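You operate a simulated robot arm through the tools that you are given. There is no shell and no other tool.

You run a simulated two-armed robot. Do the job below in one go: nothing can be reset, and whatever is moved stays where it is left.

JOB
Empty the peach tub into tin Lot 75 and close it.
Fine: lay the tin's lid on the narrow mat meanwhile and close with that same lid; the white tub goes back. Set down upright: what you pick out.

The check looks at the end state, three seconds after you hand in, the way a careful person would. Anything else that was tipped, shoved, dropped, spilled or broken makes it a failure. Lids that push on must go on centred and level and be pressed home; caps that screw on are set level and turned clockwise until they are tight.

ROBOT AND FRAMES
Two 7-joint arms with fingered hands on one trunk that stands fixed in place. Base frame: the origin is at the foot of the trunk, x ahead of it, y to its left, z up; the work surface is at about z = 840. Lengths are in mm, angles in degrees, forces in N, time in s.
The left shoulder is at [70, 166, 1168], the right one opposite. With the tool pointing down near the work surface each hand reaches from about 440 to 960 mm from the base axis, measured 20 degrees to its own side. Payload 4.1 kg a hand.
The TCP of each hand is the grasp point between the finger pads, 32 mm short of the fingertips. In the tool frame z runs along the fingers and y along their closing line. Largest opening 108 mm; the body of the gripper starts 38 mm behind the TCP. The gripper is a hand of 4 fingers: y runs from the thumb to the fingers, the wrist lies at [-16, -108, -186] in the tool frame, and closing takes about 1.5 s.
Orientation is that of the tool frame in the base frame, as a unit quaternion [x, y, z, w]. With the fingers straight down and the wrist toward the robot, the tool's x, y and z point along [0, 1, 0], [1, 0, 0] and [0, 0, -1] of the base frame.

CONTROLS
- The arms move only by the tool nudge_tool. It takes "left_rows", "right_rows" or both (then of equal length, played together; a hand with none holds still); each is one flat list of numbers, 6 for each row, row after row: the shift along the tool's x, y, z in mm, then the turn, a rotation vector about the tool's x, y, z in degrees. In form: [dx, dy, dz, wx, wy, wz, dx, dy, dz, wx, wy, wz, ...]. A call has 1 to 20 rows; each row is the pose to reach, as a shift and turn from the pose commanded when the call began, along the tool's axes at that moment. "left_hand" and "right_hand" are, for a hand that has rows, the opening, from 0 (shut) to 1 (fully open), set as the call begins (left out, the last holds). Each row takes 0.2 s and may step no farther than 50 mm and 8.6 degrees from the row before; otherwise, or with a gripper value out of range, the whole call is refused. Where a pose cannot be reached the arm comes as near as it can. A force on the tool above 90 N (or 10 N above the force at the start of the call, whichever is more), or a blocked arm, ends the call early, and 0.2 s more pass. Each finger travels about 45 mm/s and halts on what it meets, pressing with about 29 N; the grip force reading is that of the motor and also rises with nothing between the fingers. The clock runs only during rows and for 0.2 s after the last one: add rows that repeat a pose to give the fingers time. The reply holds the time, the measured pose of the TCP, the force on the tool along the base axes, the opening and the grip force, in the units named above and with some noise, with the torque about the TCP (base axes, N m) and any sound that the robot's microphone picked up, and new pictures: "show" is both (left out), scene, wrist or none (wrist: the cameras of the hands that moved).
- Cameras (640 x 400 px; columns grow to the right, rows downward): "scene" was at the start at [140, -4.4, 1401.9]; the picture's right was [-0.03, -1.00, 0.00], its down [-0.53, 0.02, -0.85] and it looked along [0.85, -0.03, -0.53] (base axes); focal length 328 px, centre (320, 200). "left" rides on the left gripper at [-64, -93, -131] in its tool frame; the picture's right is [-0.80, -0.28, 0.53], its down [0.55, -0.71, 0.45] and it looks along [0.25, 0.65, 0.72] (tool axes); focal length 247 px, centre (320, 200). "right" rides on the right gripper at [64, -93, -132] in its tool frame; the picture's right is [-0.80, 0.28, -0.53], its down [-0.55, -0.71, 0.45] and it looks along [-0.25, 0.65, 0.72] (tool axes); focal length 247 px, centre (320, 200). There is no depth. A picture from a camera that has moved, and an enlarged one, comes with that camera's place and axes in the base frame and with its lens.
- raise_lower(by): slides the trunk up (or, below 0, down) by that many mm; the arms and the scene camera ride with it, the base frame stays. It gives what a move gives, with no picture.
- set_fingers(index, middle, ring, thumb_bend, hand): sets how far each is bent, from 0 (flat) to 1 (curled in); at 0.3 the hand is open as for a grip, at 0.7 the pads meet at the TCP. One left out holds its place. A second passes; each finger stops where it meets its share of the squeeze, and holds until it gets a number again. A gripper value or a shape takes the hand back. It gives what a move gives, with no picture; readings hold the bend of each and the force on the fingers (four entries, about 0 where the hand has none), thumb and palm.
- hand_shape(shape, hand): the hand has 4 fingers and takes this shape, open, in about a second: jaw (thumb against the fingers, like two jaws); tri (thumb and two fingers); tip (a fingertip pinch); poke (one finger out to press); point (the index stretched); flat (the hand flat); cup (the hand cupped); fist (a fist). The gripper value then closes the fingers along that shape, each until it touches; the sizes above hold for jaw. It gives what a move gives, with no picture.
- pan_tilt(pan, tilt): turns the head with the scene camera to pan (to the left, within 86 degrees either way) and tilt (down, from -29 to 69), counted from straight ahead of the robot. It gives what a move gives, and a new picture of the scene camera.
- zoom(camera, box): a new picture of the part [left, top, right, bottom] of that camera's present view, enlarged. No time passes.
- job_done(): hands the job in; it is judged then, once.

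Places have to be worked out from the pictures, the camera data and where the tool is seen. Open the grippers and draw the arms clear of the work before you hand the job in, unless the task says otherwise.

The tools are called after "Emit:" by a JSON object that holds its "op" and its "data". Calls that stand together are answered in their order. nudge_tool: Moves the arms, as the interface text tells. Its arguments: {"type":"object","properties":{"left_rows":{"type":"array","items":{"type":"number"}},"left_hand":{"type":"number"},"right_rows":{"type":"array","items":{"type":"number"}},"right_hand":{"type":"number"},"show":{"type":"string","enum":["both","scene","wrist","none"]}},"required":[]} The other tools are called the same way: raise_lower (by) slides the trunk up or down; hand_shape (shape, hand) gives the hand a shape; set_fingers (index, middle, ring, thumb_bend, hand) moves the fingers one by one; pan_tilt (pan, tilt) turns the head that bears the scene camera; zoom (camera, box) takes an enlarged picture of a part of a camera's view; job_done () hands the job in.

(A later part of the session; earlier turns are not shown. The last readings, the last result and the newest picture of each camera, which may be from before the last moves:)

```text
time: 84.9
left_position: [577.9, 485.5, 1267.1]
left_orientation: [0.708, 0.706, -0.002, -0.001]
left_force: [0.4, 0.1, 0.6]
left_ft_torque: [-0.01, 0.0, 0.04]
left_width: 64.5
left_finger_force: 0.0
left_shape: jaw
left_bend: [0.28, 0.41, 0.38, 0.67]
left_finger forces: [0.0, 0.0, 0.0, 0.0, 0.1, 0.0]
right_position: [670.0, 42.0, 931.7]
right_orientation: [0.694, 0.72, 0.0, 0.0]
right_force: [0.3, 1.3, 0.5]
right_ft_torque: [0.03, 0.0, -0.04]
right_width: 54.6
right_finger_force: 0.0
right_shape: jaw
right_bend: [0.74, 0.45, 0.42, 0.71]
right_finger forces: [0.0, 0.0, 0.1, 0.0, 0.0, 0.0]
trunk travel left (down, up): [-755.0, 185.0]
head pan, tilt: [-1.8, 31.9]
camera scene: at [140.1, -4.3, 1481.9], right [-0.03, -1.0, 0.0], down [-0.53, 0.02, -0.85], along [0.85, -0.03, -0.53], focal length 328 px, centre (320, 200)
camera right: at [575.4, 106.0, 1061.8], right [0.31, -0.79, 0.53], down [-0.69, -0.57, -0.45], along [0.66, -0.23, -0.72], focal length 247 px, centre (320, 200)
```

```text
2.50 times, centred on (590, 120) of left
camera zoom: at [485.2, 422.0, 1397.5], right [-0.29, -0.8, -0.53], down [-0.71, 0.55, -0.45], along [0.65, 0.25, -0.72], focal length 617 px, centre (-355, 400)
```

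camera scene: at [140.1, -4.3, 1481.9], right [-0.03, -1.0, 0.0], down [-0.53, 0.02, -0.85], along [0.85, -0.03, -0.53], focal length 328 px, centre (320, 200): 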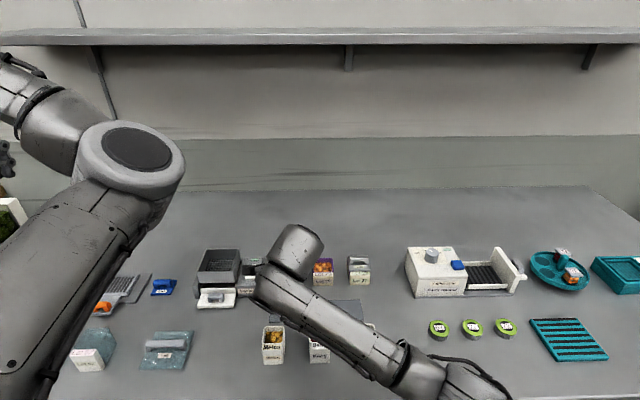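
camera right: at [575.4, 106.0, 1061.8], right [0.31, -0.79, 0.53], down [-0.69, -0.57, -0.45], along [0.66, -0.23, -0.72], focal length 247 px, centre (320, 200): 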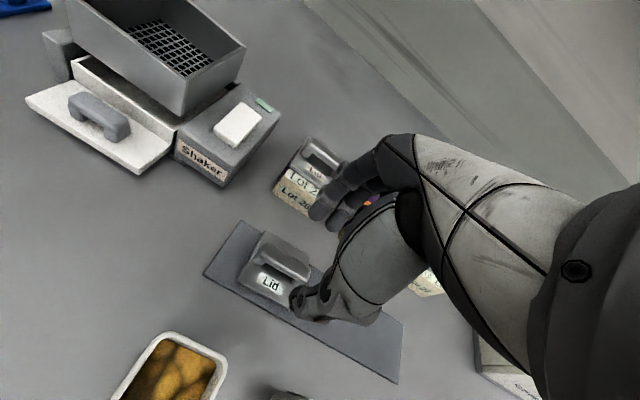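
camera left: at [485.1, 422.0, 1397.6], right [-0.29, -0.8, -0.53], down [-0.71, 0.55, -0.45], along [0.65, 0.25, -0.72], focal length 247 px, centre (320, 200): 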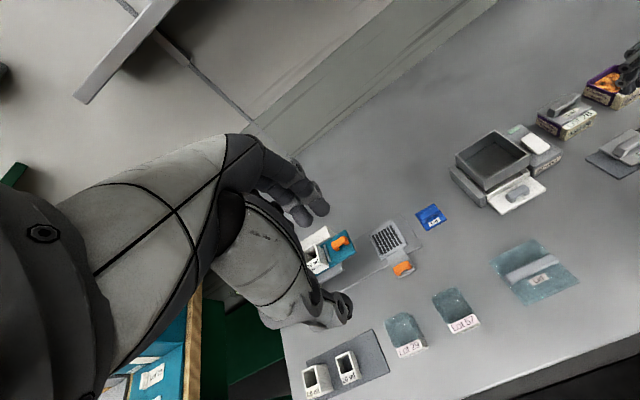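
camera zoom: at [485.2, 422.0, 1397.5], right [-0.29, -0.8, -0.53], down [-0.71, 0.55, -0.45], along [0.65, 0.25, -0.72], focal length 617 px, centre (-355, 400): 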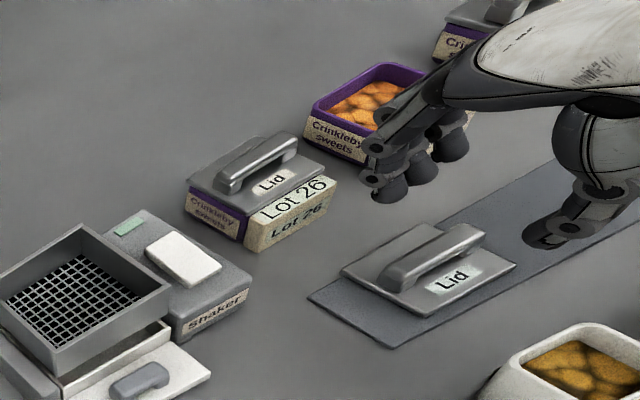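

I judge the lid's true centre at about (670, 47.5). The tri shape (index and middle against the thumb) centres the pull on the bar, so I switch to it while still above the lid.

Emit:
{"op": "hand_shape", "data": {"shape": "tri", "hand": "right"}}

Emit:
{"op": "nudge_tool", "data": {"right_rows": [2, 0, 0, 0, 0, 0, 4, 0, 8, 0, 0, 0, 4, 0, 16, 0, 0, 0, 4, 0, 16, 0, 0, 0], "right_hand": 0.45}}

Emit:
{"op": "zoom", "data": {"camera": "right", "box": [200, 180, 400, 360]}}

Emit:
{"op": "zoom", "data": {"camera": "left", "box": [570, 60, 640, 150]}}

```text
time: 85.8
left_position: [577.5, 484.9, 1267.3]
left_orientation: [0.709, 0.706, -0.002, -0.001]
left_force: [-0.3, -0.1, -0.2]
left_ft_torque: [-0.02, 0.0, 0.01]
left_width: 64.3
left_finger_force: 0.1
left_shape: jaw
left_bend: [0.28, 0.41, 0.38, 0.67]
left_finger forces: [0.0, 0.0, 0.0, 0.0, 0.1, 0.0]
right_position: [670.0, 43.5, 931.4]
right_orientation: [0.695, 0.719, 0.0, 0.0]
right_force: [0.4, 0.1, -0.4]
right_ft_torque: [0.0, -0.01, -0.02]
right_width: 107.8
right_finger_force: 0.0
right_shape: tri
right_bend: [0.3, 0.3, 0.99, 0.3]
right_finger forces: [0.0, 0.0, 0.0, 0.0, 0.0, 0.0]
trunk travel left (down, up): [-755.0, 185.0]
head pan, tilt: [-1.8, 31.9]
```

```text
time: 86.8
left_position: [578.7, 486.2, 1267.9]
left_orientation: [0.708, 0.706, -0.001, -0.001]
left_force: [-0.4, -0.4, -0.1]
left_ft_torque: [-0.04, -0.01, -0.01]
left_width: 64.2
left_finger_force: 0.0
left_shape: jaw
left_bend: [0.28, 0.41, 0.38, 0.67]
left_finger forces: [0.0, 0.0, 0.0, 0.1, 0.1, 0.0]
right_position: [669.8, 47.7, 915.6]
right_orientation: [0.695, 0.719, 0.0, 0.0]
right_force: [0.5, -0.5, 0.1]
right_ft_torque: [-0.03, 0.02, -0.04]
right_width: 49.1
right_finger_force: 0.0
right_shape: tri
right_bend: [0.74, 0.47, 0.99, 0.72]
right_finger forces: [0.0, 0.0, 0.1, 0.1, 0.1, 0.0]
trunk travel left (down, up): [-755.0, 185.0]
head pan, tilt: [-1.8, 31.9]
camera scene: at [140.0, -4.2, 1481.9], right [-0.03, -1.0, 0.0], down [-0.53, 0.02, -0.85], along [0.85, -0.03, -0.53], focal length 328 px, centre (320, 200)
camera right: at [575.3, 110.0, 1046.0], right [0.31, -0.79, 0.53], down [-0.69, -0.57, -0.45], along [0.66, -0.23, -0.72], focal length 247 px, centre (320, 200)
```

scene: 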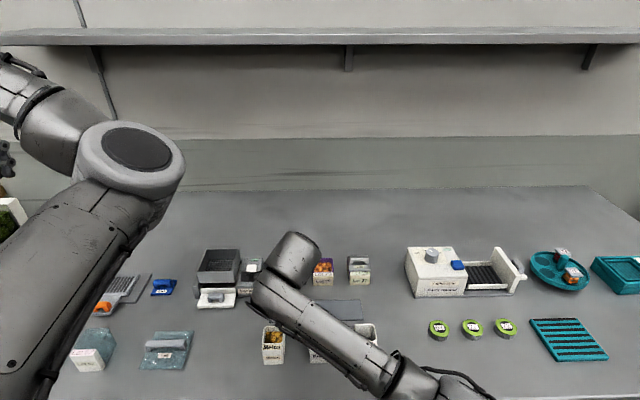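
right: 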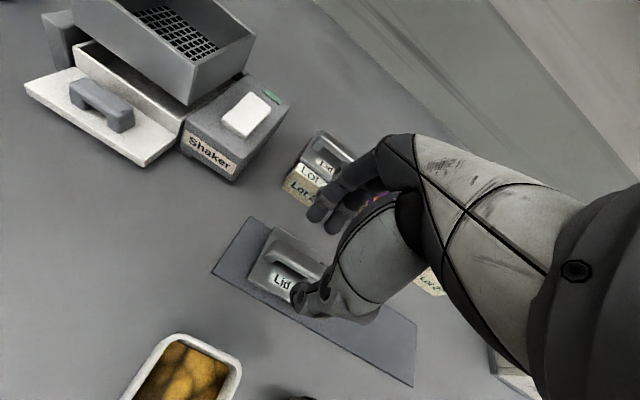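

```text
2.22 times, centred on (300, 270) of right
camera zoom: at [575.3, 110.0, 1046.0], right [0.31, -0.79, 0.53], down [-0.69, -0.57, -0.45], along [0.66, -0.23, -0.72], focal length 549 px, centre (364, 44)
```

zoom: 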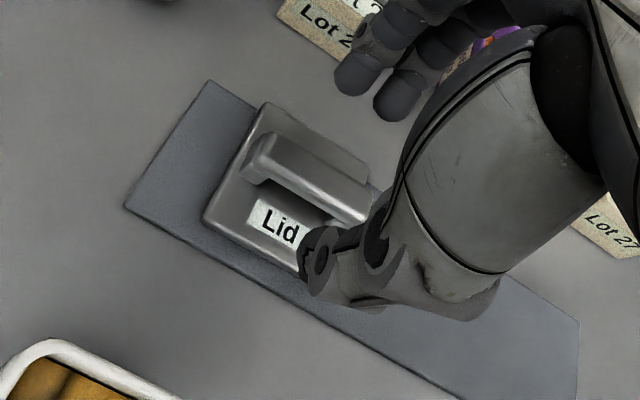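

```text
4.44 times, centred on (605, 105) of left
camera zoom: at [485.1, 422.2, 1397.5], right [-0.29, -0.8, -0.53], down [-0.71, 0.55, -0.45], along [0.65, 0.25, -0.72], focal length 1098 px, centre (-947, 622)
```

zoom: 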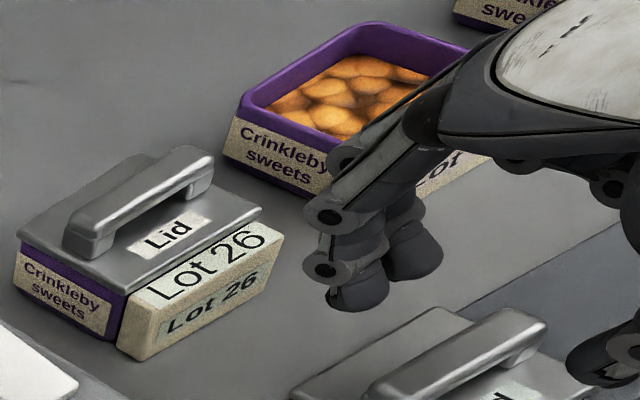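

Finger and thumb tips straddle the bar and are centred on it within a couple of millimetres. I add 1° of yaw and lower to z≈890.

Emit:
{"op": "nudge_tool", "data": {"right_rows": [0.5, 0, 9, 0, 0, -0.5, 1, 0, 18, 0, 0, -1, 1, 0, 25.5, 0, 0, -1, 1, 0, 25.5, 0, 0, -1], "show": "none"}}

Emit:
{"op": "zoom", "data": {"camera": "right", "box": [220, 190, 380, 340]}}

Emit:
{"op": "zoom", "data": {"camera": "left", "box": [570, 80, 640, 170]}}

```text
time: 87.8
left_position: [577.5, 485.9, 1267.9]
left_orientation: [0.709, 0.705, -0.003, -0.001]
left_force: [1.2, 0.2, 0.4]
left_ft_torque: [0.01, -0.04, 0.02]
left_width: 64.7
left_finger_force: 0.0
left_shape: jaw
left_bend: [0.28, 0.41, 0.38, 0.67]
left_finger forces: [0.1, 0.0, 0.1, 0.1, 0.0, 0.0]
right_position: [669.8, 48.0, 889.6]
right_orientation: [0.688, 0.726, 0.0, 0.0]
right_force: [0.3, 0.0, 0.3]
right_ft_torque: [0.01, -0.01, -0.01]
right_width: 49.1
right_finger_force: 0.0
right_shape: tri
right_bend: [0.74, 0.47, 0.99, 0.72]
right_finger forces: [0.1, 0.0, 0.0, 0.1, 0.2, 0.1]
trunk travel left (down, up): [-755.0, 185.0]
head pan, tilt: [-1.8, 31.9]
```

```text
2.67 times, centred on (300, 265) of right
camera zoom: at [574.6, 109.5, 1020.8], right [0.33, -0.78, 0.53], down [-0.68, -0.59, -0.45], along [0.66, -0.21, -0.72], focal length 659 px, centre (373, 27)
```

zoom: 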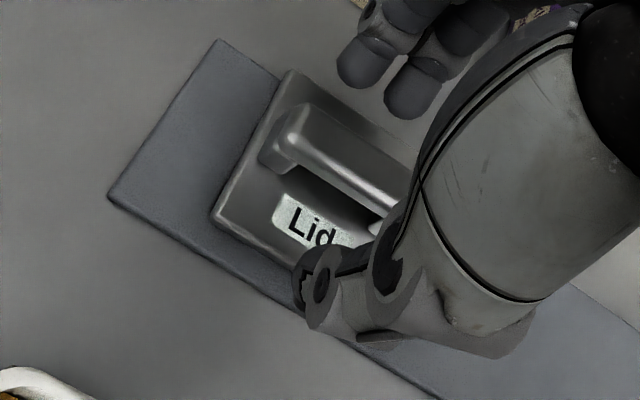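

```text
4.44 times, centred on (605, 125) of left
camera zoom: at [485.1, 422.1, 1397.5], right [-0.29, -0.8, -0.53], down [-0.71, 0.55, -0.45], along [0.65, 0.25, -0.72], focal length 1098 px, centre (-947, 533)
```

zoom: 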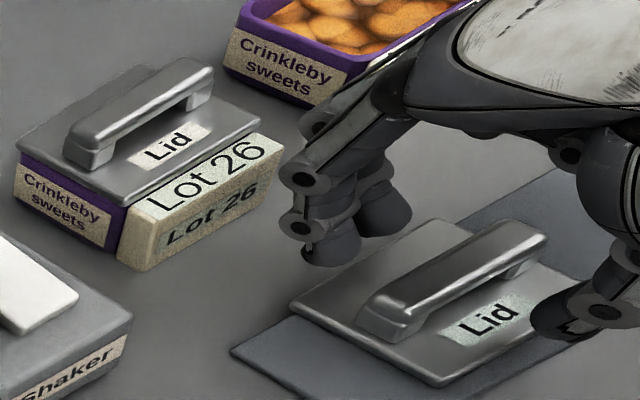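

Alignment looks good from both sides, with the tips just above the lid plate. I close on the bar.

Emit:
{"op": "nudge_tool", "data": {"right_rows": [0, 0, 0, 0, 0, 0, 0, 0, 0, 0, 0, 0, 0, 0, 0, 0, 0, 0, 0, 0, 0, 0, 0, 0, 0, 0, 0, 0, 0, 0, 0, 0, 0, 0, 0, 0], "right_hand": 0.0, "show": "none"}}

Emit:
{"op": "zoom", "data": {"camera": "right", "box": [220, 190, 380, 340]}}

Emit:
{"op": "zoom", "data": {"camera": "left", "box": [570, 80, 640, 170]}}

```text
time: 89.2
left_position: [579.1, 484.7, 1268.6]
left_orientation: [0.708, 0.706, -0.002, 0.0]
left_force: [0.8, 0.6, 0.8]
left_ft_torque: [0.02, -0.02, 0.01]
left_width: 64.6
left_finger_force: 0.0
left_shape: jaw
left_bend: [0.28, 0.41, 0.38, 0.67]
left_finger forces: [0.0, 0.0, 0.0, 0.0, 0.0, 0.0]
right_position: [669.4, 49.3, 889.2]
right_orientation: [0.689, 0.725, 0.0, 0.0]
right_force: [0.3, 0.6, 0.2]
right_ft_torque: [0.0, -0.02, 0.0]
right_width: 10.7
right_finger_force: 28.8
right_shape: tri
right_bend: [0.72, 0.65, 1.0, 0.74]
right_finger forces: [13.1, 12.6, 0.0, 0.1, 25.7, 0.0]
trunk travel left (down, up): [-755.0, 185.0]
head pan, tilt: [-1.8, 31.9]
```

```text
2.67 times, centred on (300, 265) of right
camera zoom: at [574.5, 109.5, 1020.8], right [0.33, -0.78, 0.53], down [-0.68, -0.59, -0.45], along [0.66, -0.21, -0.72], focal length 659 px, centre (373, 27)
```

zoom: 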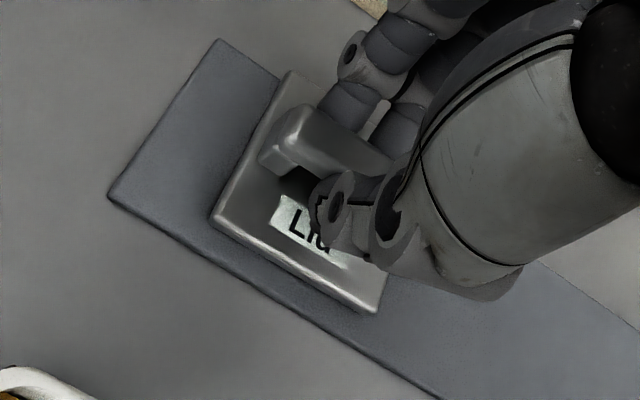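

```text
4.44 times, centred on (605, 125) of left
camera zoom: at [485.2, 422.1, 1397.5], right [-0.29, -0.8, -0.53], down [-0.71, 0.55, -0.45], along [0.65, 0.25, -0.72], focal length 1098 px, centre (-947, 533)
```

zoom: 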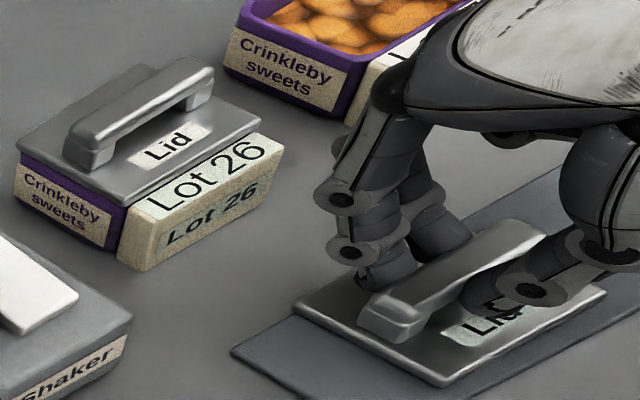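

Balanced grip on the bar; the lid is turned about 2.6° counter-clockwise with the hand. I lift it, carry it over the tin and turn it back by 2.6°, stopping high for an alignment check.

Emit:
{"op": "nudge_tool", "data": {"right_rows": [0, 0, -8, 0, 0, 0, 0, 0, -28, 0, 0, 0, 0, 0, -52, 0, 0, 0, 0, 0, -76, 0, 0, 0, 0, 0, -88, 0, 0, 0, -12, 15, -88, 0, 0, 0.5, -30, 38, -88, 0, 0, 1, -48, 61, -88, 0, 0, 1.5, -65, 83, -88, 0, 0, 2, -80, 101, -88, 0, 0, 2.6, -86.5, 109.6, -88, 0, 0, 2.6, -86.5, 109.6, -88, 0, 0, 2.6]}}

Emit:
{"op": "zoom", "data": {"camera": "right", "box": [200, 180, 400, 360]}}

Emit:
{"op": "zoom", "data": {"camera": "left", "box": [560, 20, 640, 120]}}

Emit:
{"op": "zoom", "data": {"camera": "scene", "box": [260, 200, 400, 320]}}

```text
time: 91.8
left_position: [577.3, 485.3, 1267.1]
left_orientation: [0.708, 0.706, -0.001, -0.001]
left_force: [0.8, 0.3, -0.4]
left_ft_torque: [0.01, 0.01, -0.02]
left_width: 64.6
left_finger_force: 0.0
left_shape: jaw
left_bend: [0.28, 0.41, 0.38, 0.67]
left_finger forces: [0.1, 0.1, 0.1, 0.0, 0.0, 0.0]
right_position: [784.1, -31.0, 978.0]
right_orientation: [0.704, 0.71, 0.0, -0.001]
right_force: [-0.1, 0.4, 1.3]
right_ft_torque: [-0.02, 0.03, -0.04]
right_width: 11.1
right_finger_force: 29.3
right_shape: tri
right_bend: [0.72, 0.65, 1.0, 0.74]
right_finger forces: [13.1, 12.6, 0.0, 0.0, 25.9, 0.0]
trunk travel left (down, up): [-755.0, 185.0]
head pan, tilt: [-1.8, 31.9]
camera scene: at [140.1, -4.2, 1481.9], right [-0.03, -1.0, 0.0], down [-0.53, 0.02, -0.85], along [0.85, -0.03, -0.53], focal length 328 px, centre (320, 200)
camera right: at [691.1, 33.5, 1108.6], right [0.29, -0.8, 0.53], down [-0.7, -0.55, -0.45], along [0.65, -0.24, -0.72], focal length 247 px, centre (320, 200)
```

scene: 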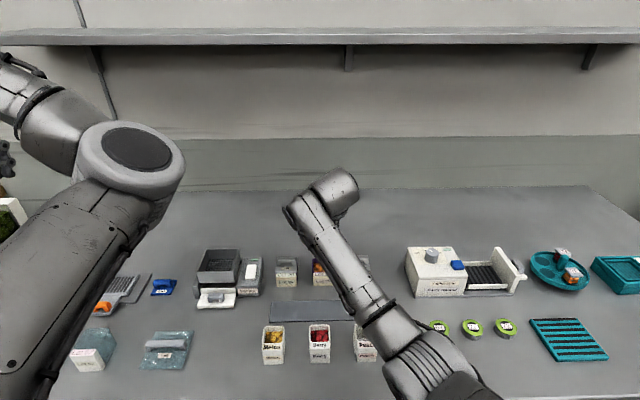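
right: 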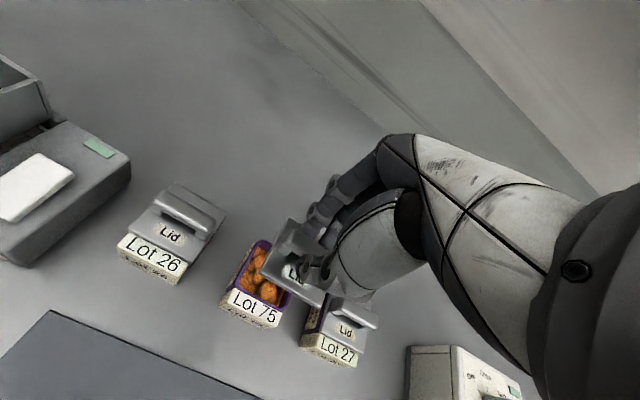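

```text
2.22 times, centred on (300, 270) of right
camera zoom: at [691.1, 33.5, 1108.6], right [0.29, -0.8, 0.53], down [-0.7, -0.55, -0.45], along [0.65, -0.24, -0.72], focal length 549 px, centre (364, 44)
```

zoom: 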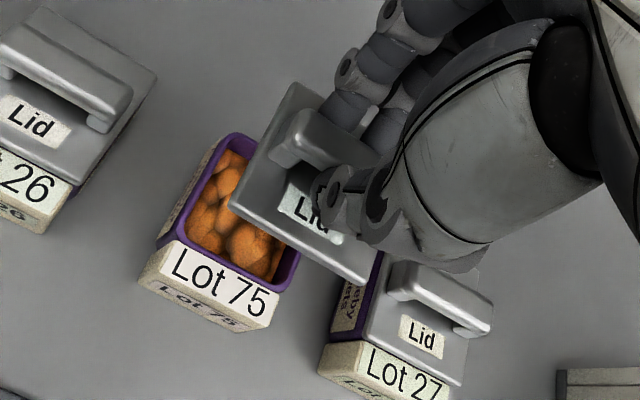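

```text
4.00 times, centred on (600, 70) of left
camera zoom: at [485.2, 422.2, 1397.5], right [-0.29, -0.8, -0.53], down [-0.71, 0.55, -0.45], along [0.65, 0.25, -0.72], focal length 988 px, centre (-800, 720)
```

zoom: 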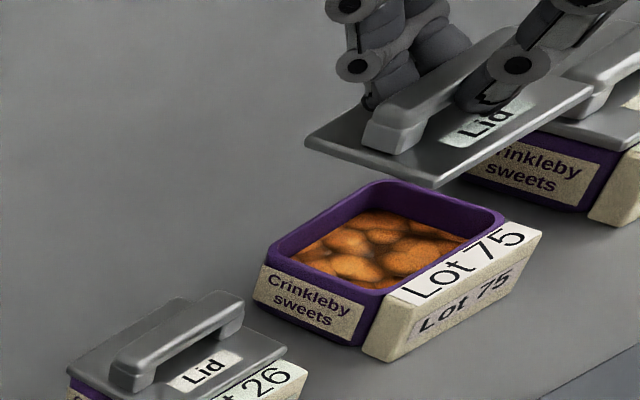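

```text
3.33 times, centred on (330, 260) of scene
camera zoom: at [140.1, -4.2, 1481.9], right [-0.03, -1.0, 0.0], down [-0.53, 0.02, -0.85], along [0.85, -0.03, -0.53], focal length 1092 px, centre (287, 0)
```

zoom: 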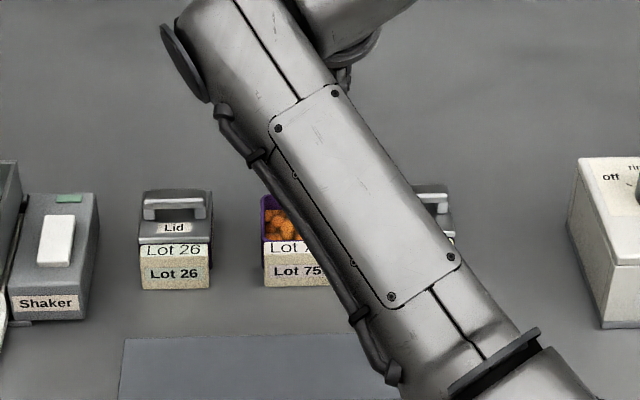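

The lid hangs level above the tin. I lower to about 20 mm above its seat and compare lid edges with tin edges from both wrist cameras.

Emit:
{"op": "nudge_tool", "data": {"right_rows": [0, 0, 12, 0, 0, 0, 0, 0, 24, 0, 0, 0, 0, 0, 36, 0, 0, 0, 0, 0, 36, 0, 0, 0], "show": "none"}}

Emit:
{"op": "zoom", "data": {"camera": "right", "box": [220, 190, 360, 330]}}

Emit:
{"op": "zoom", "data": {"camera": "left", "box": [580, 30, 640, 110]}}

```text
time: 92.8
left_position: [576.5, 486.0, 1267.7]
left_orientation: [0.709, 0.706, -0.002, 0.0]
left_force: [-0.7, -0.9, -0.2]
left_ft_torque: [-0.02, 0.0, 0.01]
left_width: 64.8
left_finger_force: 0.0
left_shape: jaw
left_bend: [0.28, 0.41, 0.38, 0.67]
left_finger forces: [0.0, 0.1, 0.1, 0.1, 0.0, 0.0]
right_position: [783.8, -30.9, 941.9]
right_orientation: [0.704, 0.71, 0.0, 0.0]
right_force: [-0.1, 0.0, -1.0]
right_ft_torque: [0.0, 0.02, 0.0]
right_width: 11.2
right_finger_force: 29.2
right_shape: tri
right_bend: [0.72, 0.65, 1.0, 0.74]
right_finger forces: [13.1, 12.6, 0.0, 0.0, 25.8, 0.0]
trunk travel left (down, up): [-755.0, 185.0]
head pan, tilt: [-1.8, 31.9]
```

```text
2.86 times, centred on (290, 260) of right
camera zoom: at [691.1, 33.5, 1072.4], right [0.29, -0.8, 0.53], down [-0.7, -0.55, -0.45], along [0.65, -0.24, -0.72], focal length 706 px, centre (406, 29)
```

zoom: 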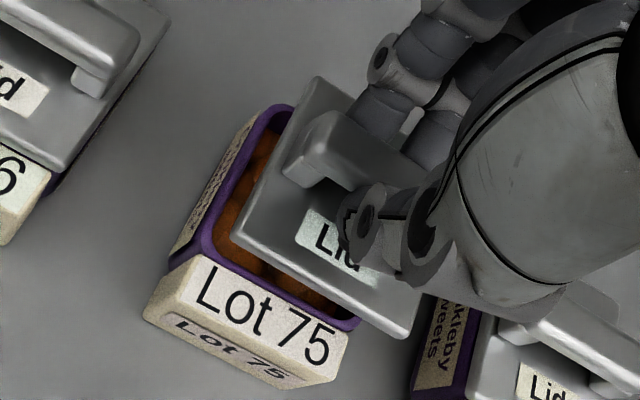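

```text
5.00 times, centred on (610, 70) of left
camera zoom: at [485.2, 422.1, 1397.5], right [-0.29, -0.8, -0.53], down [-0.71, 0.55, -0.45], along [0.65, 0.25, -0.72], focal length 1235 px, centre (-1130, 850)
```

zoom: 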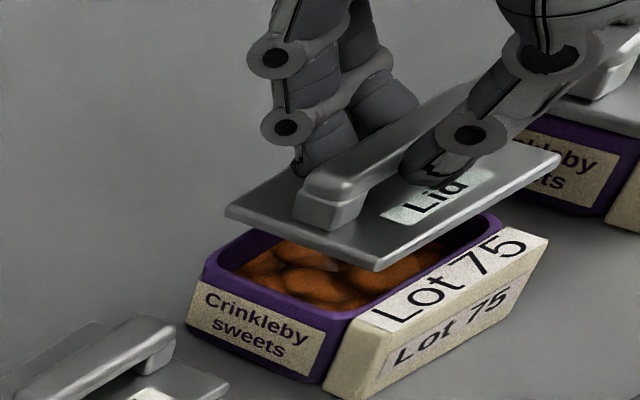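

I zoom in tighter to judge the yaw and offset between the lid and the tin more precisely.

Emit:
{"op": "zoom", "data": {"camera": "right", "box": [265, 215, 365, 315]}}

Emit:
{"op": "zoom", "data": {"camera": "left", "box": [590, 50, 630, 100]}}

Emit:
{"op": "pan_tilt", "data": {"pan": -1.8, "tilt": 38}}

```text
4.00 times, centred on (315, 265) of right
camera zoom: at [691.1, 33.5, 1072.4], right [0.29, -0.8, 0.53], down [-0.7, -0.55, -0.45], along [0.65, -0.24, -0.72], focal length 988 px, centre (340, -60)
```

zoom: 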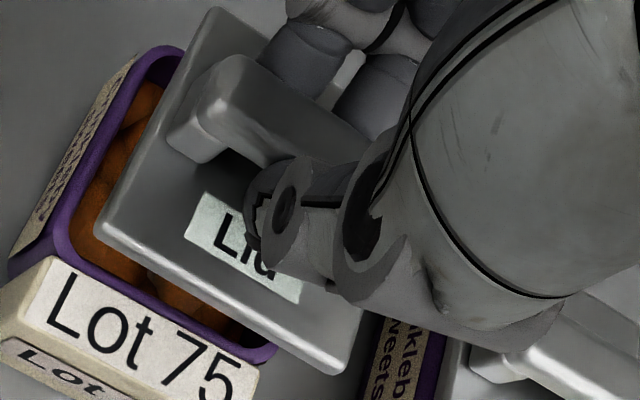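

```text
8.00 times, centred on (610, 75) of left
camera zoom: at [485.2, 422.1, 1397.5], right [-0.29, -0.8, -0.53], down [-0.71, 0.55, -0.45], along [0.65, 0.25, -0.72], focal length 1976 px, centre (-2000, 1200)
```

zoom: 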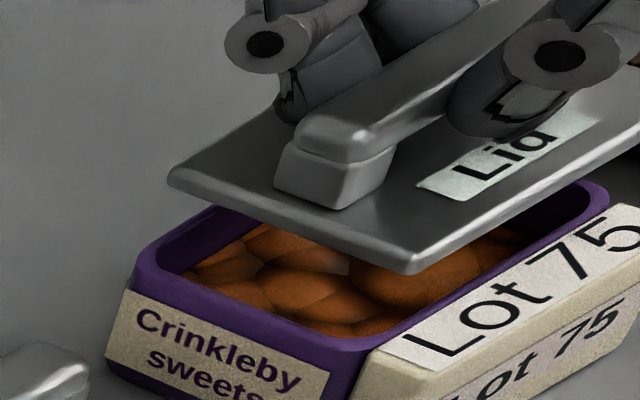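

```text
time: 93.5
left_position: [576.8, 485.6, 1267.5]
left_orientation: [0.708, 0.706, -0.002, 0.0]
left_force: [-1.1, 0.9, -0.4]
left_ft_torque: [-0.02, -0.02, -0.02]
left_width: 64.5
left_finger_force: 0.2
left_shape: jaw
left_bend: [0.28, 0.41, 0.38, 0.67]
left_finger forces: [0.1, 0.1, 0.1, 0.0, 0.0, 0.0]
right_position: [784.0, -32.0, 941.6]
right_orientation: [0.704, 0.711, 0.0, -0.001]
right_force: [0.3, 0.0, -0.6]
right_ft_torque: [0.02, 0.03, 0.01]
right_width: 11.1
right_finger_force: 28.9
right_shape: tri
right_bend: [0.72, 0.65, 1.0, 0.74]
right_finger forces: [13.1, 12.7, 0.0, 0.1, 25.7, 0.0]
trunk travel left (down, up): [-755.0, 185.0]
head pan, tilt: [-1.8, 38.0]
camera scene: at [136.9, -4.2, 1472.6], right [-0.03, -1.0, 0.0], down [-0.62, 0.02, -0.79], along [0.79, -0.02, -0.62], focal length 328 px, centre (320, 200)
```

scene: 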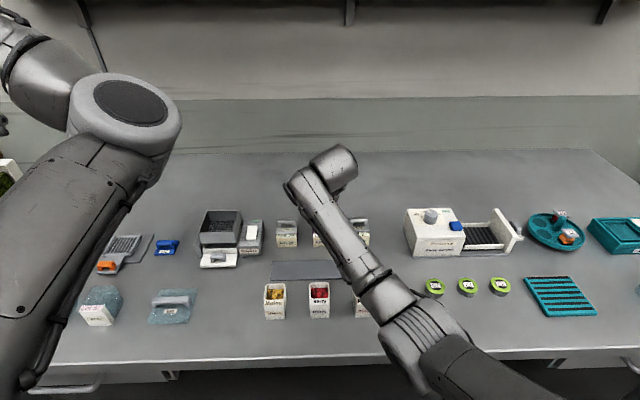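

Both views suggest the lid is turned about 1–2° clockwise relative to the tin. I correct 1.3°, shift 0.8 mm left, and lower to just above engagement to compare edges with less parallax.

Emit:
{"op": "nudge_tool", "data": {"right_rows": [0.8, 0, 4, 0, 0, -0.6, 0.8, 0, 8, 0, 0, -1.3, 0.8, 0, 9.5, 0, 0, -1.3, 0.8, 0, 9.5, 0, 0, -1.3], "show": "none"}}

Emit:
{"op": "zoom", "data": {"camera": "right", "box": [265, 215, 365, 315]}}

Emit:
{"op": "zoom", "data": {"camera": "left", "box": [590, 50, 630, 100]}}

```text
time: 94.5
left_position: [577.2, 486.2, 1267.8]
left_orientation: [0.709, 0.706, -0.002, 0.0]
left_force: [1.6, -0.1, 0.0]
left_ft_torque: [0.01, 0.01, -0.01]
left_width: 64.4
left_finger_force: 0.0
left_shape: jaw
left_bend: [0.28, 0.41, 0.38, 0.67]
left_finger forces: [0.1, 0.0, 0.1, 0.0, 0.0, 0.0]
right_position: [784.6, -31.6, 932.1]
right_orientation: [0.696, 0.718, 0.0, 0.001]
right_force: [0.3, -0.9, -0.4]
right_ft_torque: [-0.03, -0.02, -0.02]
right_width: 11.2
right_finger_force: 28.8
right_shape: tri
right_bend: [0.72, 0.65, 1.0, 0.74]
right_finger forces: [13.0, 12.6, 0.0, 0.0, 25.8, 0.1]
trunk travel left (down, up): [-755.0, 185.0]
head pan, tilt: [-1.8, 38.0]
```

```text
4.00 times, centred on (315, 265) of right
camera zoom: at [689.8, 31.8, 1063.1], right [0.31, -0.79, 0.53], down [-0.69, -0.57, -0.45], along [0.66, -0.23, -0.72], focal length 988 px, centre (340, -60)
```

zoom: 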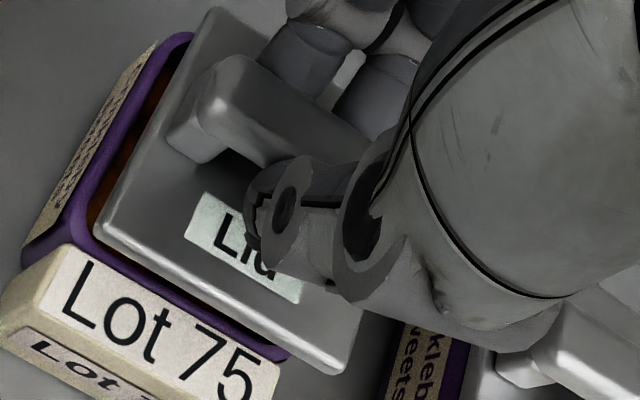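

```text
8.00 times, centred on (610, 75) of left
camera zoom: at [485.2, 422.1, 1397.5], right [-0.29, -0.8, -0.53], down [-0.71, 0.55, -0.45], along [0.65, 0.25, -0.72], focal length 1976 px, centre (-2000, 1200)
```

zoom: 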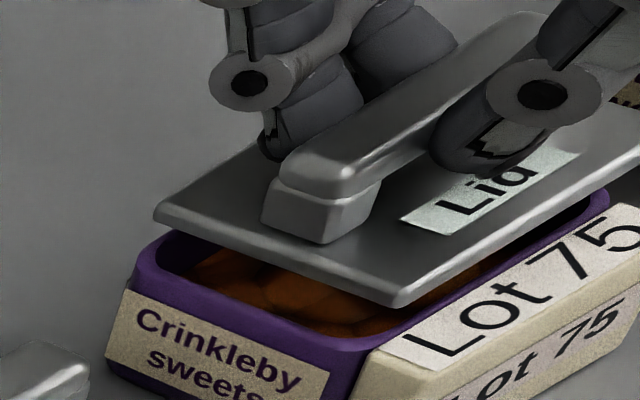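

The two cameras agree the lid is within about 1 mm and 1–2° of the tin. I shift 1 mm left and lower in small steps, feeling for contact.

Emit:
{"op": "nudge_tool", "data": {"right_rows": [1, 0.3, 1.5, 0, 0, 0.4, 1, 0.3, 3, 0, 0, 0.4, 1, 0.3, 4.5, 0, 0, 0.4, 1, 0.3, 4.5, 0, 0, 0.4], "show": "none"}}

Emit:
{"op": "zoom", "data": {"camera": "right", "box": [265, 215, 365, 315]}}

Emit:
{"op": "zoom", "data": {"camera": "left", "box": [590, 50, 630, 100]}}

```text
time: 95.5
left_position: [578.6, 485.3, 1267.1]
left_orientation: [0.708, 0.706, -0.002, -0.001]
left_force: [0.3, 0.4, 0.6]
left_ft_torque: [-0.01, -0.02, 0.02]
left_width: 64.6
left_finger_force: 0.0
left_shape: jaw
left_bend: [0.28, 0.41, 0.38, 0.67]
left_finger forces: [0.1, 0.0, 0.0, 0.0, 0.0, 0.1]
right_position: [784.6, -30.0, 928.7]
right_orientation: [0.698, 0.716, 0.0, -0.001]
right_force: [-0.8, -0.3, -0.3]
right_ft_torque: [0.02, -0.01, 0.02]
right_width: 11.1
right_finger_force: 28.7
right_shape: tri
right_bend: [0.72, 0.65, 1.0, 0.74]
right_finger forces: [13.1, 12.7, 0.0, 0.0, 25.8, 0.1]
trunk travel left (down, up): [-755.0, 185.0]
head pan, tilt: [-1.8, 38.0]
```

```text
4.00 times, centred on (315, 265) of right
camera zoom: at [690.2, 33.7, 1058.7], right [0.3, -0.79, 0.53], down [-0.69, -0.57, -0.45], along [0.66, -0.23, -0.72], focal length 988 px, centre (340, -60)
```

zoom: 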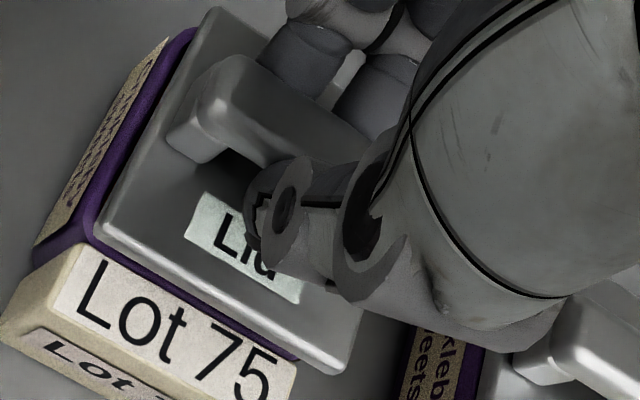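

```text
8.00 times, centred on (610, 75) of left
camera zoom: at [485.3, 422.1, 1397.5], right [-0.29, -0.8, -0.53], down [-0.71, 0.55, -0.45], along [0.65, 0.25, -0.72], focal length 1976 px, centre (-2000, 1200)
```

zoom: 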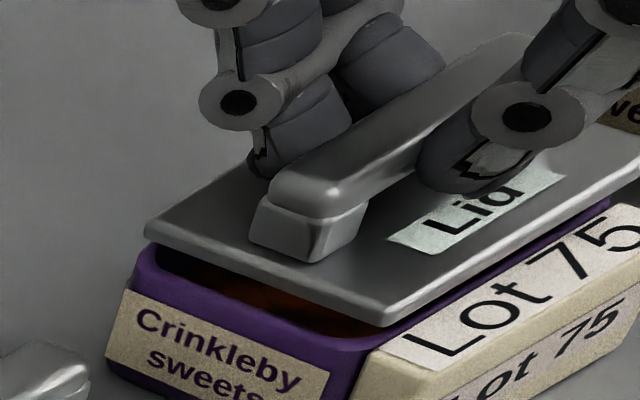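

It looks well aligned now from both sides, with no contact yet at z≈928.7. I continue down in fine steps.

Emit:
{"op": "nudge_tool", "data": {"right_rows": [0.4, 0, 1, 0, 0, 0, 0.4, 0, 2, 0, 0, 0, 0.4, 0, 3, 0, 0, 0, 0.4, 0, 3, 0, 0, 0], "show": "none"}}

Emit:
{"op": "zoom", "data": {"camera": "right", "box": [265, 215, 365, 315]}}

Emit:
{"op": "zoom", "data": {"camera": "left", "box": [590, 50, 630, 100]}}

```text
time: 96.5
left_position: [577.5, 485.9, 1267.7]
left_orientation: [0.709, 0.706, -0.002, -0.001]
left_force: [0.4, 1.4, 0.1]
left_ft_torque: [0.01, 0.01, -0.01]
left_width: 64.1
left_finger_force: 0.0
left_shape: jaw
left_bend: [0.28, 0.41, 0.38, 0.67]
left_finger forces: [0.0, 0.0, 0.0, 0.0, 0.1, 0.0]
right_position: [783.1, -28.0, 925.1]
right_orientation: [0.699, 0.715, 0.0, 0.0]
right_force: [-1.1, -1.0, -0.5]
right_ft_torque: [0.02, 0.02, -0.03]
right_width: 10.9
right_finger_force: 28.7
right_shape: tri
right_bend: [0.72, 0.65, 1.0, 0.74]
right_finger forces: [13.1, 12.7, 0.0, 0.0, 25.8, 0.0]
trunk travel left (down, up): [-755.0, 185.0]
head pan, tilt: [-1.8, 38.0]
```

```text
4.00 times, centred on (315, 265) of right
camera zoom: at [690.2, 33.8, 1055.8], right [0.3, -0.79, 0.53], down [-0.69, -0.57, -0.45], along [0.65, -0.23, -0.72], focal length 988 px, centre (340, -60)
```

zoom: 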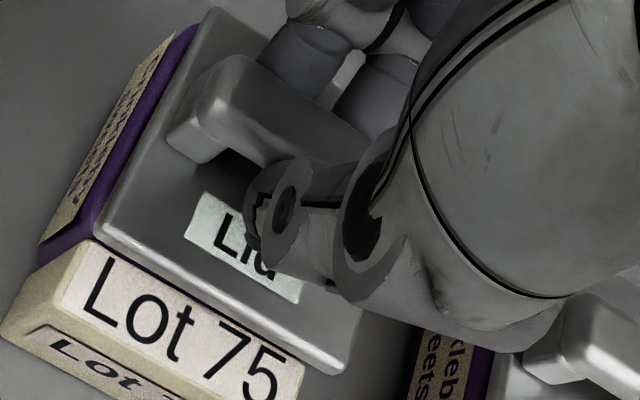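

```text
8.00 times, centred on (610, 75) of left
camera zoom: at [485.2, 422.1, 1397.5], right [-0.29, -0.8, -0.53], down [-0.71, 0.55, -0.45], along [0.65, 0.25, -0.72], focal length 1976 px, centre (-2000, 1200)
```

zoom: 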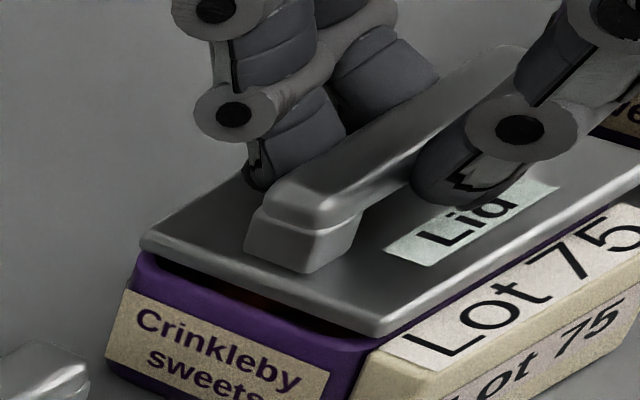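

Still no contact at z≈925 and the edges look flush. I lower the remaining few millimetres in half-millimetre steps.

Emit:
{"op": "nudge_tool", "data": {"right_rows": [0, 0, 0.7, 0, 0, 0, 0, 0, 1.4, 0, 0, 0, 0, 0, 2.1, 0, 0, 0, 0, 0, 2.1, 0, 0, 0], "show": "none"}}

```text
time: 97.5
left_position: [577.3, 485.3, 1267.7]
left_orientation: [0.708, 0.706, -0.002, -0.001]
left_force: [0.0, -0.1, 0.4]
left_ft_torque: [-0.02, 0.0, -0.01]
left_width: 64.3
left_finger_force: 0.2
left_shape: jaw
left_bend: [0.28, 0.41, 0.38, 0.67]
left_finger forces: [0.1, 0.0, 0.0, 0.0, 0.1, 0.0]
right_position: [785.3, -28.3, 922.8]
right_orientation: [0.699, 0.715, 0.0, -0.001]
right_force: [0.5, 0.7, 0.5]
right_ft_torque: [0.01, -0.02, 0.02]
right_width: 10.9
right_finger_force: 28.7
right_shape: tri
right_bend: [0.72, 0.65, 1.0, 0.74]
right_finger forces: [13.1, 12.8, 0.0, 0.1, 25.8, 0.0]
trunk travel left (down, up): [-755.0, 185.0]
head pan, tilt: [-1.8, 38.0]
```

No force yet at z≈923, so I take another millimetre in small steps.

Emit:
{"op": "nudge_tool", "data": {"right_rows": [0, 0, 0.6, 0, 0, 0, 0, 0, 1.2, 0, 0, 0, 0, 0, 1.2, 0, 0, 0], "show": "none"}}

Emit:
{"op": "zoom", "data": {"camera": "right", "box": [265, 215, 365, 315]}}

Emit:
{"op": "zoom", "data": {"camera": "left", "box": [590, 50, 630, 100]}}

```text
time: 98.2
left_position: [576.8, 484.1, 1266.9]
left_orientation: [0.708, 0.706, -0.002, -0.001]
left_force: [-0.4, -0.4, 0.4]
left_ft_torque: [0.0, -0.03, 0.0]
left_width: 64.6
left_finger_force: 0.1
left_shape: jaw
left_bend: [0.28, 0.41, 0.38, 0.67]
left_finger forces: [0.0, 0.0, 0.1, 0.0, 0.1, 0.1]
right_position: [785.1, -30.3, 921.3]
right_orientation: [0.699, 0.715, 0.0, 0.0]
right_force: [-0.4, -0.2, 1.4]
right_ft_torque: [0.01, -0.07, -0.01]
right_width: 10.9
right_finger_force: 28.8
right_shape: tri
right_bend: [0.72, 0.65, 1.0, 0.74]
right_finger forces: [13.4, 12.8, 0.0, 0.0, 26.3, 0.1]
trunk travel left (down, up): [-755.0, 185.0]
head pan, tilt: [-1.8, 38.0]
```

```text
4.00 times, centred on (315, 265) of right
camera zoom: at [690.5, 33.9, 1052.4], right [0.3, -0.79, 0.53], down [-0.69, -0.57, -0.45], along [0.66, -0.23, -0.72], focal length 988 px, centre (340, -60)
```

zoom: 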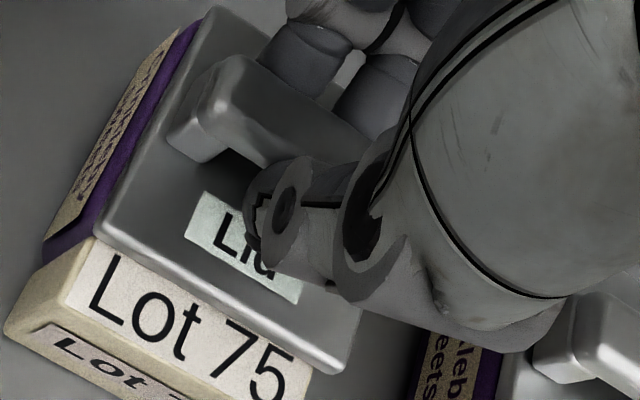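

```text
8.00 times, centred on (610, 75) of left
camera zoom: at [485.0, 422.1, 1397.6], right [-0.29, -0.8, -0.53], down [-0.71, 0.55, -0.45], along [0.65, 0.25, -0.72], focal length 1976 px, centre (-2000, 1200)
```

zoom: 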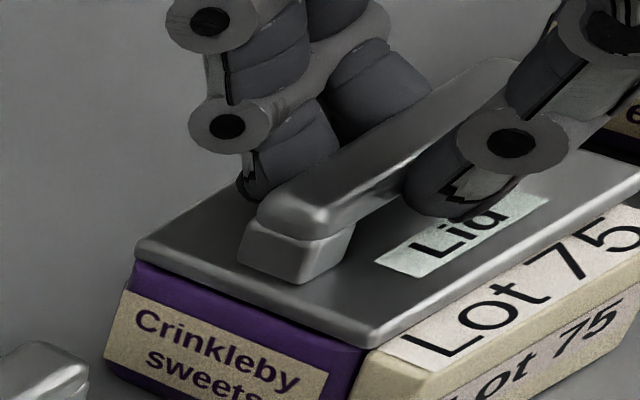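

The lid sits flush on the tin in both views, with light contact (1.4 N). I press a bit with the grip still on to see whether it seats further.

Emit:
{"op": "nudge_tool", "data": {"right_rows": [0, 0, 0.7, 0, 0, 0, 0, 0, 1.4, 0, 0, 0, 0, 0, 1.4, 0, 0, 0], "show": "none"}}

```text
time: 99.0
left_position: [576.7, 486.0, 1268.0]
left_orientation: [0.708, 0.706, -0.002, -0.001]
left_force: [0.3, 0.0, -0.5]
left_ft_torque: [0.02, 0.02, 0.0]
left_width: 64.3
left_finger_force: 0.1
left_shape: jaw
left_bend: [0.28, 0.41, 0.38, 0.67]
left_finger forces: [0.0, 0.0, 0.0, 0.1, 0.0, 0.1]
right_position: [784.1, -29.3, 920.9]
right_orientation: [0.698, 0.716, 0.001, 0.0]
right_force: [1.3, -0.5, 6.3]
right_ft_torque: [0.0, -0.07, 0.02]
right_width: 10.9
right_finger_force: 29.6
right_shape: tri
right_bend: [0.72, 0.65, 1.0, 0.74]
right_finger forces: [14.2, 13.7, 0.0, 0.0, 26.6, 0.0]
trunk travel left (down, up): [-755.0, 185.0]
head pan, tilt: [-1.8, 38.0]
```

Force builds to about 6 N. I press a little more.

Emit:
{"op": "nudge_tool", "data": {"right_rows": [0, 0, 1, 0, 0, 0, 0, 0, 2, 0, 0, 0, 0, 0, 2, 0, 0, 0], "show": "none"}}

Emit:
{"op": "zoom", "data": {"camera": "left", "box": [590, 50, 630, 100]}}

```text
time: 99.8
left_position: [576.4, 485.3, 1267.9]
left_orientation: [0.708, 0.706, -0.001, 0.0]
left_force: [0.4, -0.5, 0.0]
left_ft_torque: [0.0, -0.02, 0.0]
left_width: 64.5
left_finger_force: 0.0
left_shape: jaw
left_bend: [0.28, 0.41, 0.38, 0.67]
left_finger forces: [0.1, 0.0, 0.0, 0.0, 0.0, 0.1]
right_position: [782.8, -29.1, 920.5]
right_orientation: [0.698, 0.716, 0.002, 0.001]
right_force: [3.8, -0.8, 15.8]
right_ft_torque: [0.01, -0.14, 0.01]
right_width: 11.9
right_finger_force: 29.1
right_shape: tri
right_bend: [0.72, 0.65, 1.0, 0.74]
right_finger forces: [16.1, 15.9, 0.0, 0.0, 28.1, 0.1]
trunk travel left (down, up): [-755.0, 185.0]
head pan, tilt: [-1.8, 38.0]
```

```text
8.00 times, centred on (610, 75) of left
camera zoom: at [483.2, 422.1, 1398.4], right [-0.29, -0.8, -0.53], down [-0.7, 0.55, -0.45], along [0.65, 0.25, -0.72], focal length 1976 px, centre (-2000, 1200)
```

zoom: 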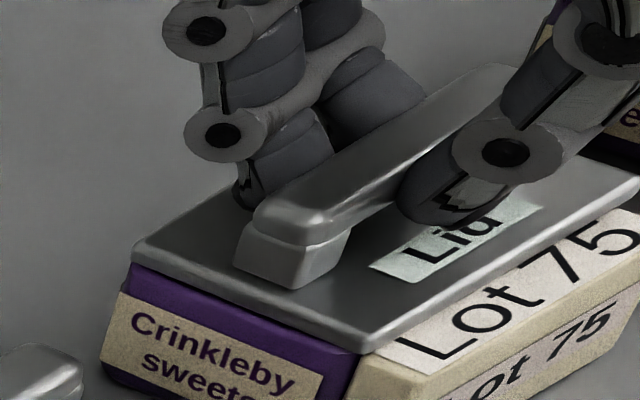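

Nearly 16 N and no further travel: the lid is seated on the rim. I relax the force, then open the fingers and rise a little.

Emit:
{"op": "nudge_tool", "data": {"right_rows": [0, 0, -1.5, 0, 0, 0, 0, 0, -3, 0, 0, 0, 0, 0, -3, 0, 0, 0], "show": "none"}}

Emit:
{"op": "nudge_tool", "data": {"right_rows": [0, 0, 0, 0, 0, 0, 0, 0, 0, 0, 0, 0, 0, 0, 0, 0, 0, 0, 0, 0, 0, 0, 0, 0, 0, 0, 0, 0, 0, 0], "right_hand": 0.45, "show": "none"}}

Emit:
{"op": "nudge_tool", "data": {"right_rows": [0, 0, -15, 0, 0, 0, 0, 0, -40, 0, 0, 0, 0, 0, -65, 0, 0, 0]}}

Emit:
{"op": "zoom", "data": {"camera": "left", "box": [570, 40, 640, 110]}}

Emit:
{"op": "zoom", "data": {"camera": "right", "box": [180, 200, 400, 380]}}

```text
time: 100.7
left_position: [576.8, 485.0, 1266.7]
left_orientation: [0.709, 0.706, -0.002, 0.0]
left_force: [-0.4, -0.5, 0.3]
left_ft_torque: [0.02, 0.02, 0.0]
left_width: 64.5
left_finger_force: 0.0
left_shape: jaw
left_bend: [0.28, 0.41, 0.38, 0.67]
left_finger forces: [0.1, 0.0, 0.0, 0.1, 0.0, 0.0]
right_position: [782.5, -28.9, 920.5]
right_orientation: [0.699, 0.715, -0.001, 0.0]
right_force: [2.2, 0.4, 5.2]
right_ft_torque: [0.03, -0.11, -0.04]
right_width: 11.7
right_finger_force: 28.9
right_shape: tri
right_bend: [0.72, 0.65, 1.0, 0.74]
right_finger forces: [14.8, 14.6, 0.0, 0.0, 28.0, 0.0]
trunk travel left (down, up): [-755.0, 185.0]
head pan, tilt: [-1.8, 38.0]
```

```text
time: 101.8
left_position: [577.1, 485.7, 1266.0]
left_orientation: [0.708, 0.706, -0.002, 0.0]
left_force: [-0.8, -0.7, 1.0]
left_ft_torque: [0.03, -0.02, 0.01]
left_width: 64.7
left_finger_force: 0.1
left_shape: jaw
left_bend: [0.28, 0.41, 0.38, 0.67]
left_finger forces: [0.1, 0.0, 0.0, 0.1, 0.0, 0.1]
right_position: [784.6, -28.7, 921.7]
right_orientation: [0.699, 0.715, 0.0, 0.0]
right_force: [0.6, 0.3, 0.3]
right_ft_torque: [0.02, -0.02, -0.01]
right_width: 48.2
right_finger_force: 0.1
right_shape: tri
right_bend: [0.74, 0.47, 0.99, 0.72]
right_finger forces: [0.0, 0.0, 0.0, 0.0, 0.0, 0.1]
trunk travel left (down, up): [-755.0, 185.0]
head pan, tilt: [-1.8, 38.0]
```

```text
time: 102.7
left_position: [577.9, 485.9, 1267.9]
left_orientation: [0.708, 0.706, -0.002, -0.001]
left_force: [0.2, -0.9, 0.3]
left_ft_torque: [0.0, -0.01, 0.0]
left_width: 64.4
left_finger_force: 0.0
left_shape: jaw
left_bend: [0.28, 0.41, 0.38, 0.67]
left_finger forces: [0.1, 0.0, 0.0, 0.1, 0.1, 0.0]
right_position: [783.8, -29.0, 987.0]
right_orientation: [0.699, 0.716, 0.0, 0.0]
right_force: [0.9, -0.2, 0.6]
right_ft_torque: [-0.04, -0.01, -0.01]
right_width: 48.2
right_finger_force: 0.1
right_shape: tri
right_bend: [0.74, 0.47, 0.99, 0.72]
right_finger forces: [0.0, 0.0, 0.0, 0.1, 0.0, 0.0]
trunk travel left (down, up): [-755.0, 185.0]
head pan, tilt: [-1.8, 38.0]
camera scene: at [136.6, -4.0, 1472.5], right [-0.03, -1.0, 0.0], down [-0.62, 0.02, -0.79], along [0.79, -0.02, -0.62], focal length 328 px, centre (320, 200)
camera right: at [690.0, 34.8, 1117.2], right [0.3, -0.79, 0.53], down [-0.69, -0.57, -0.45], along [0.66, -0.23, -0.72], focal length 247 px, centre (320, 200)
```

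scene: 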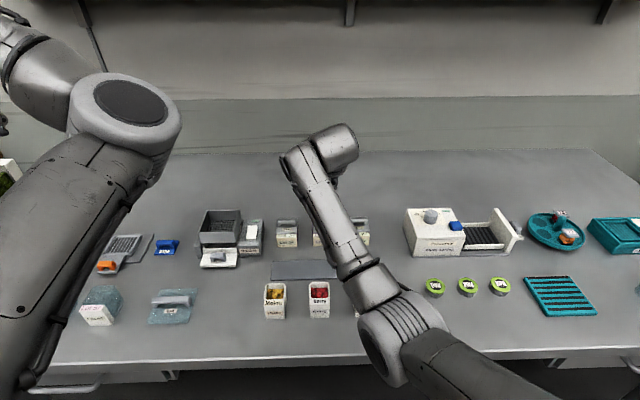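
right: 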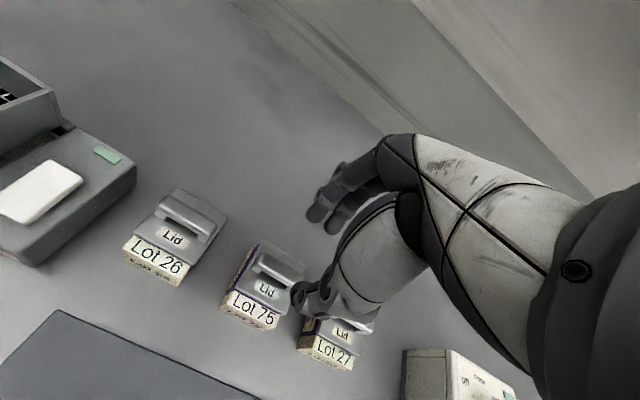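

```text
5.71 times, centred on (605, 75) of left
camera zoom: at [484.9, 422.3, 1397.5], right [-0.29, -0.8, -0.53], down [-0.71, 0.55, -0.45], along [0.65, 0.25, -0.72], focal length 1411 px, centre (-1309, 914)
```

zoom: 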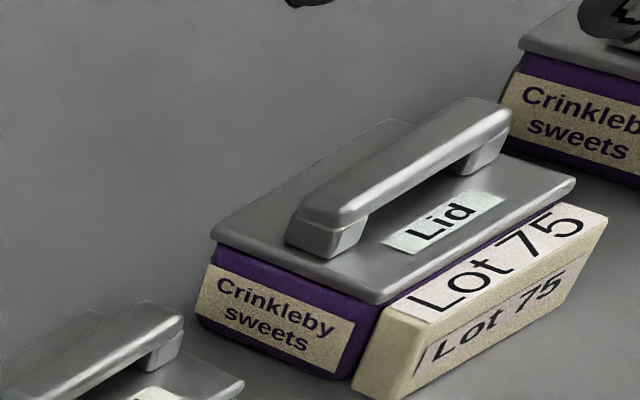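

```text
2.22 times, centred on (290, 290) of right
camera zoom: at [690.0, 34.8, 1117.2], right [0.3, -0.79, 0.53], down [-0.69, -0.57, -0.45], along [0.66, -0.23, -0.72], focal length 549 px, centre (387, 0)
```

zoom: 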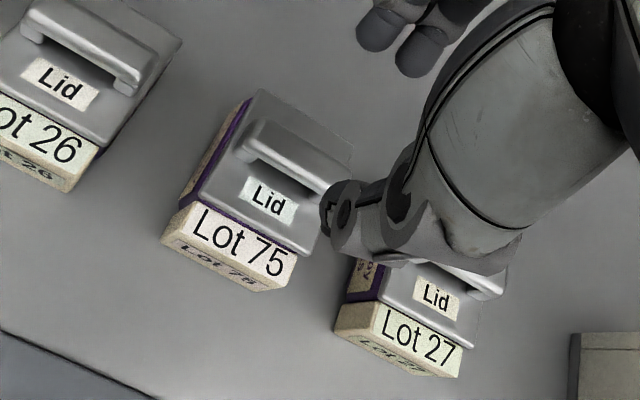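

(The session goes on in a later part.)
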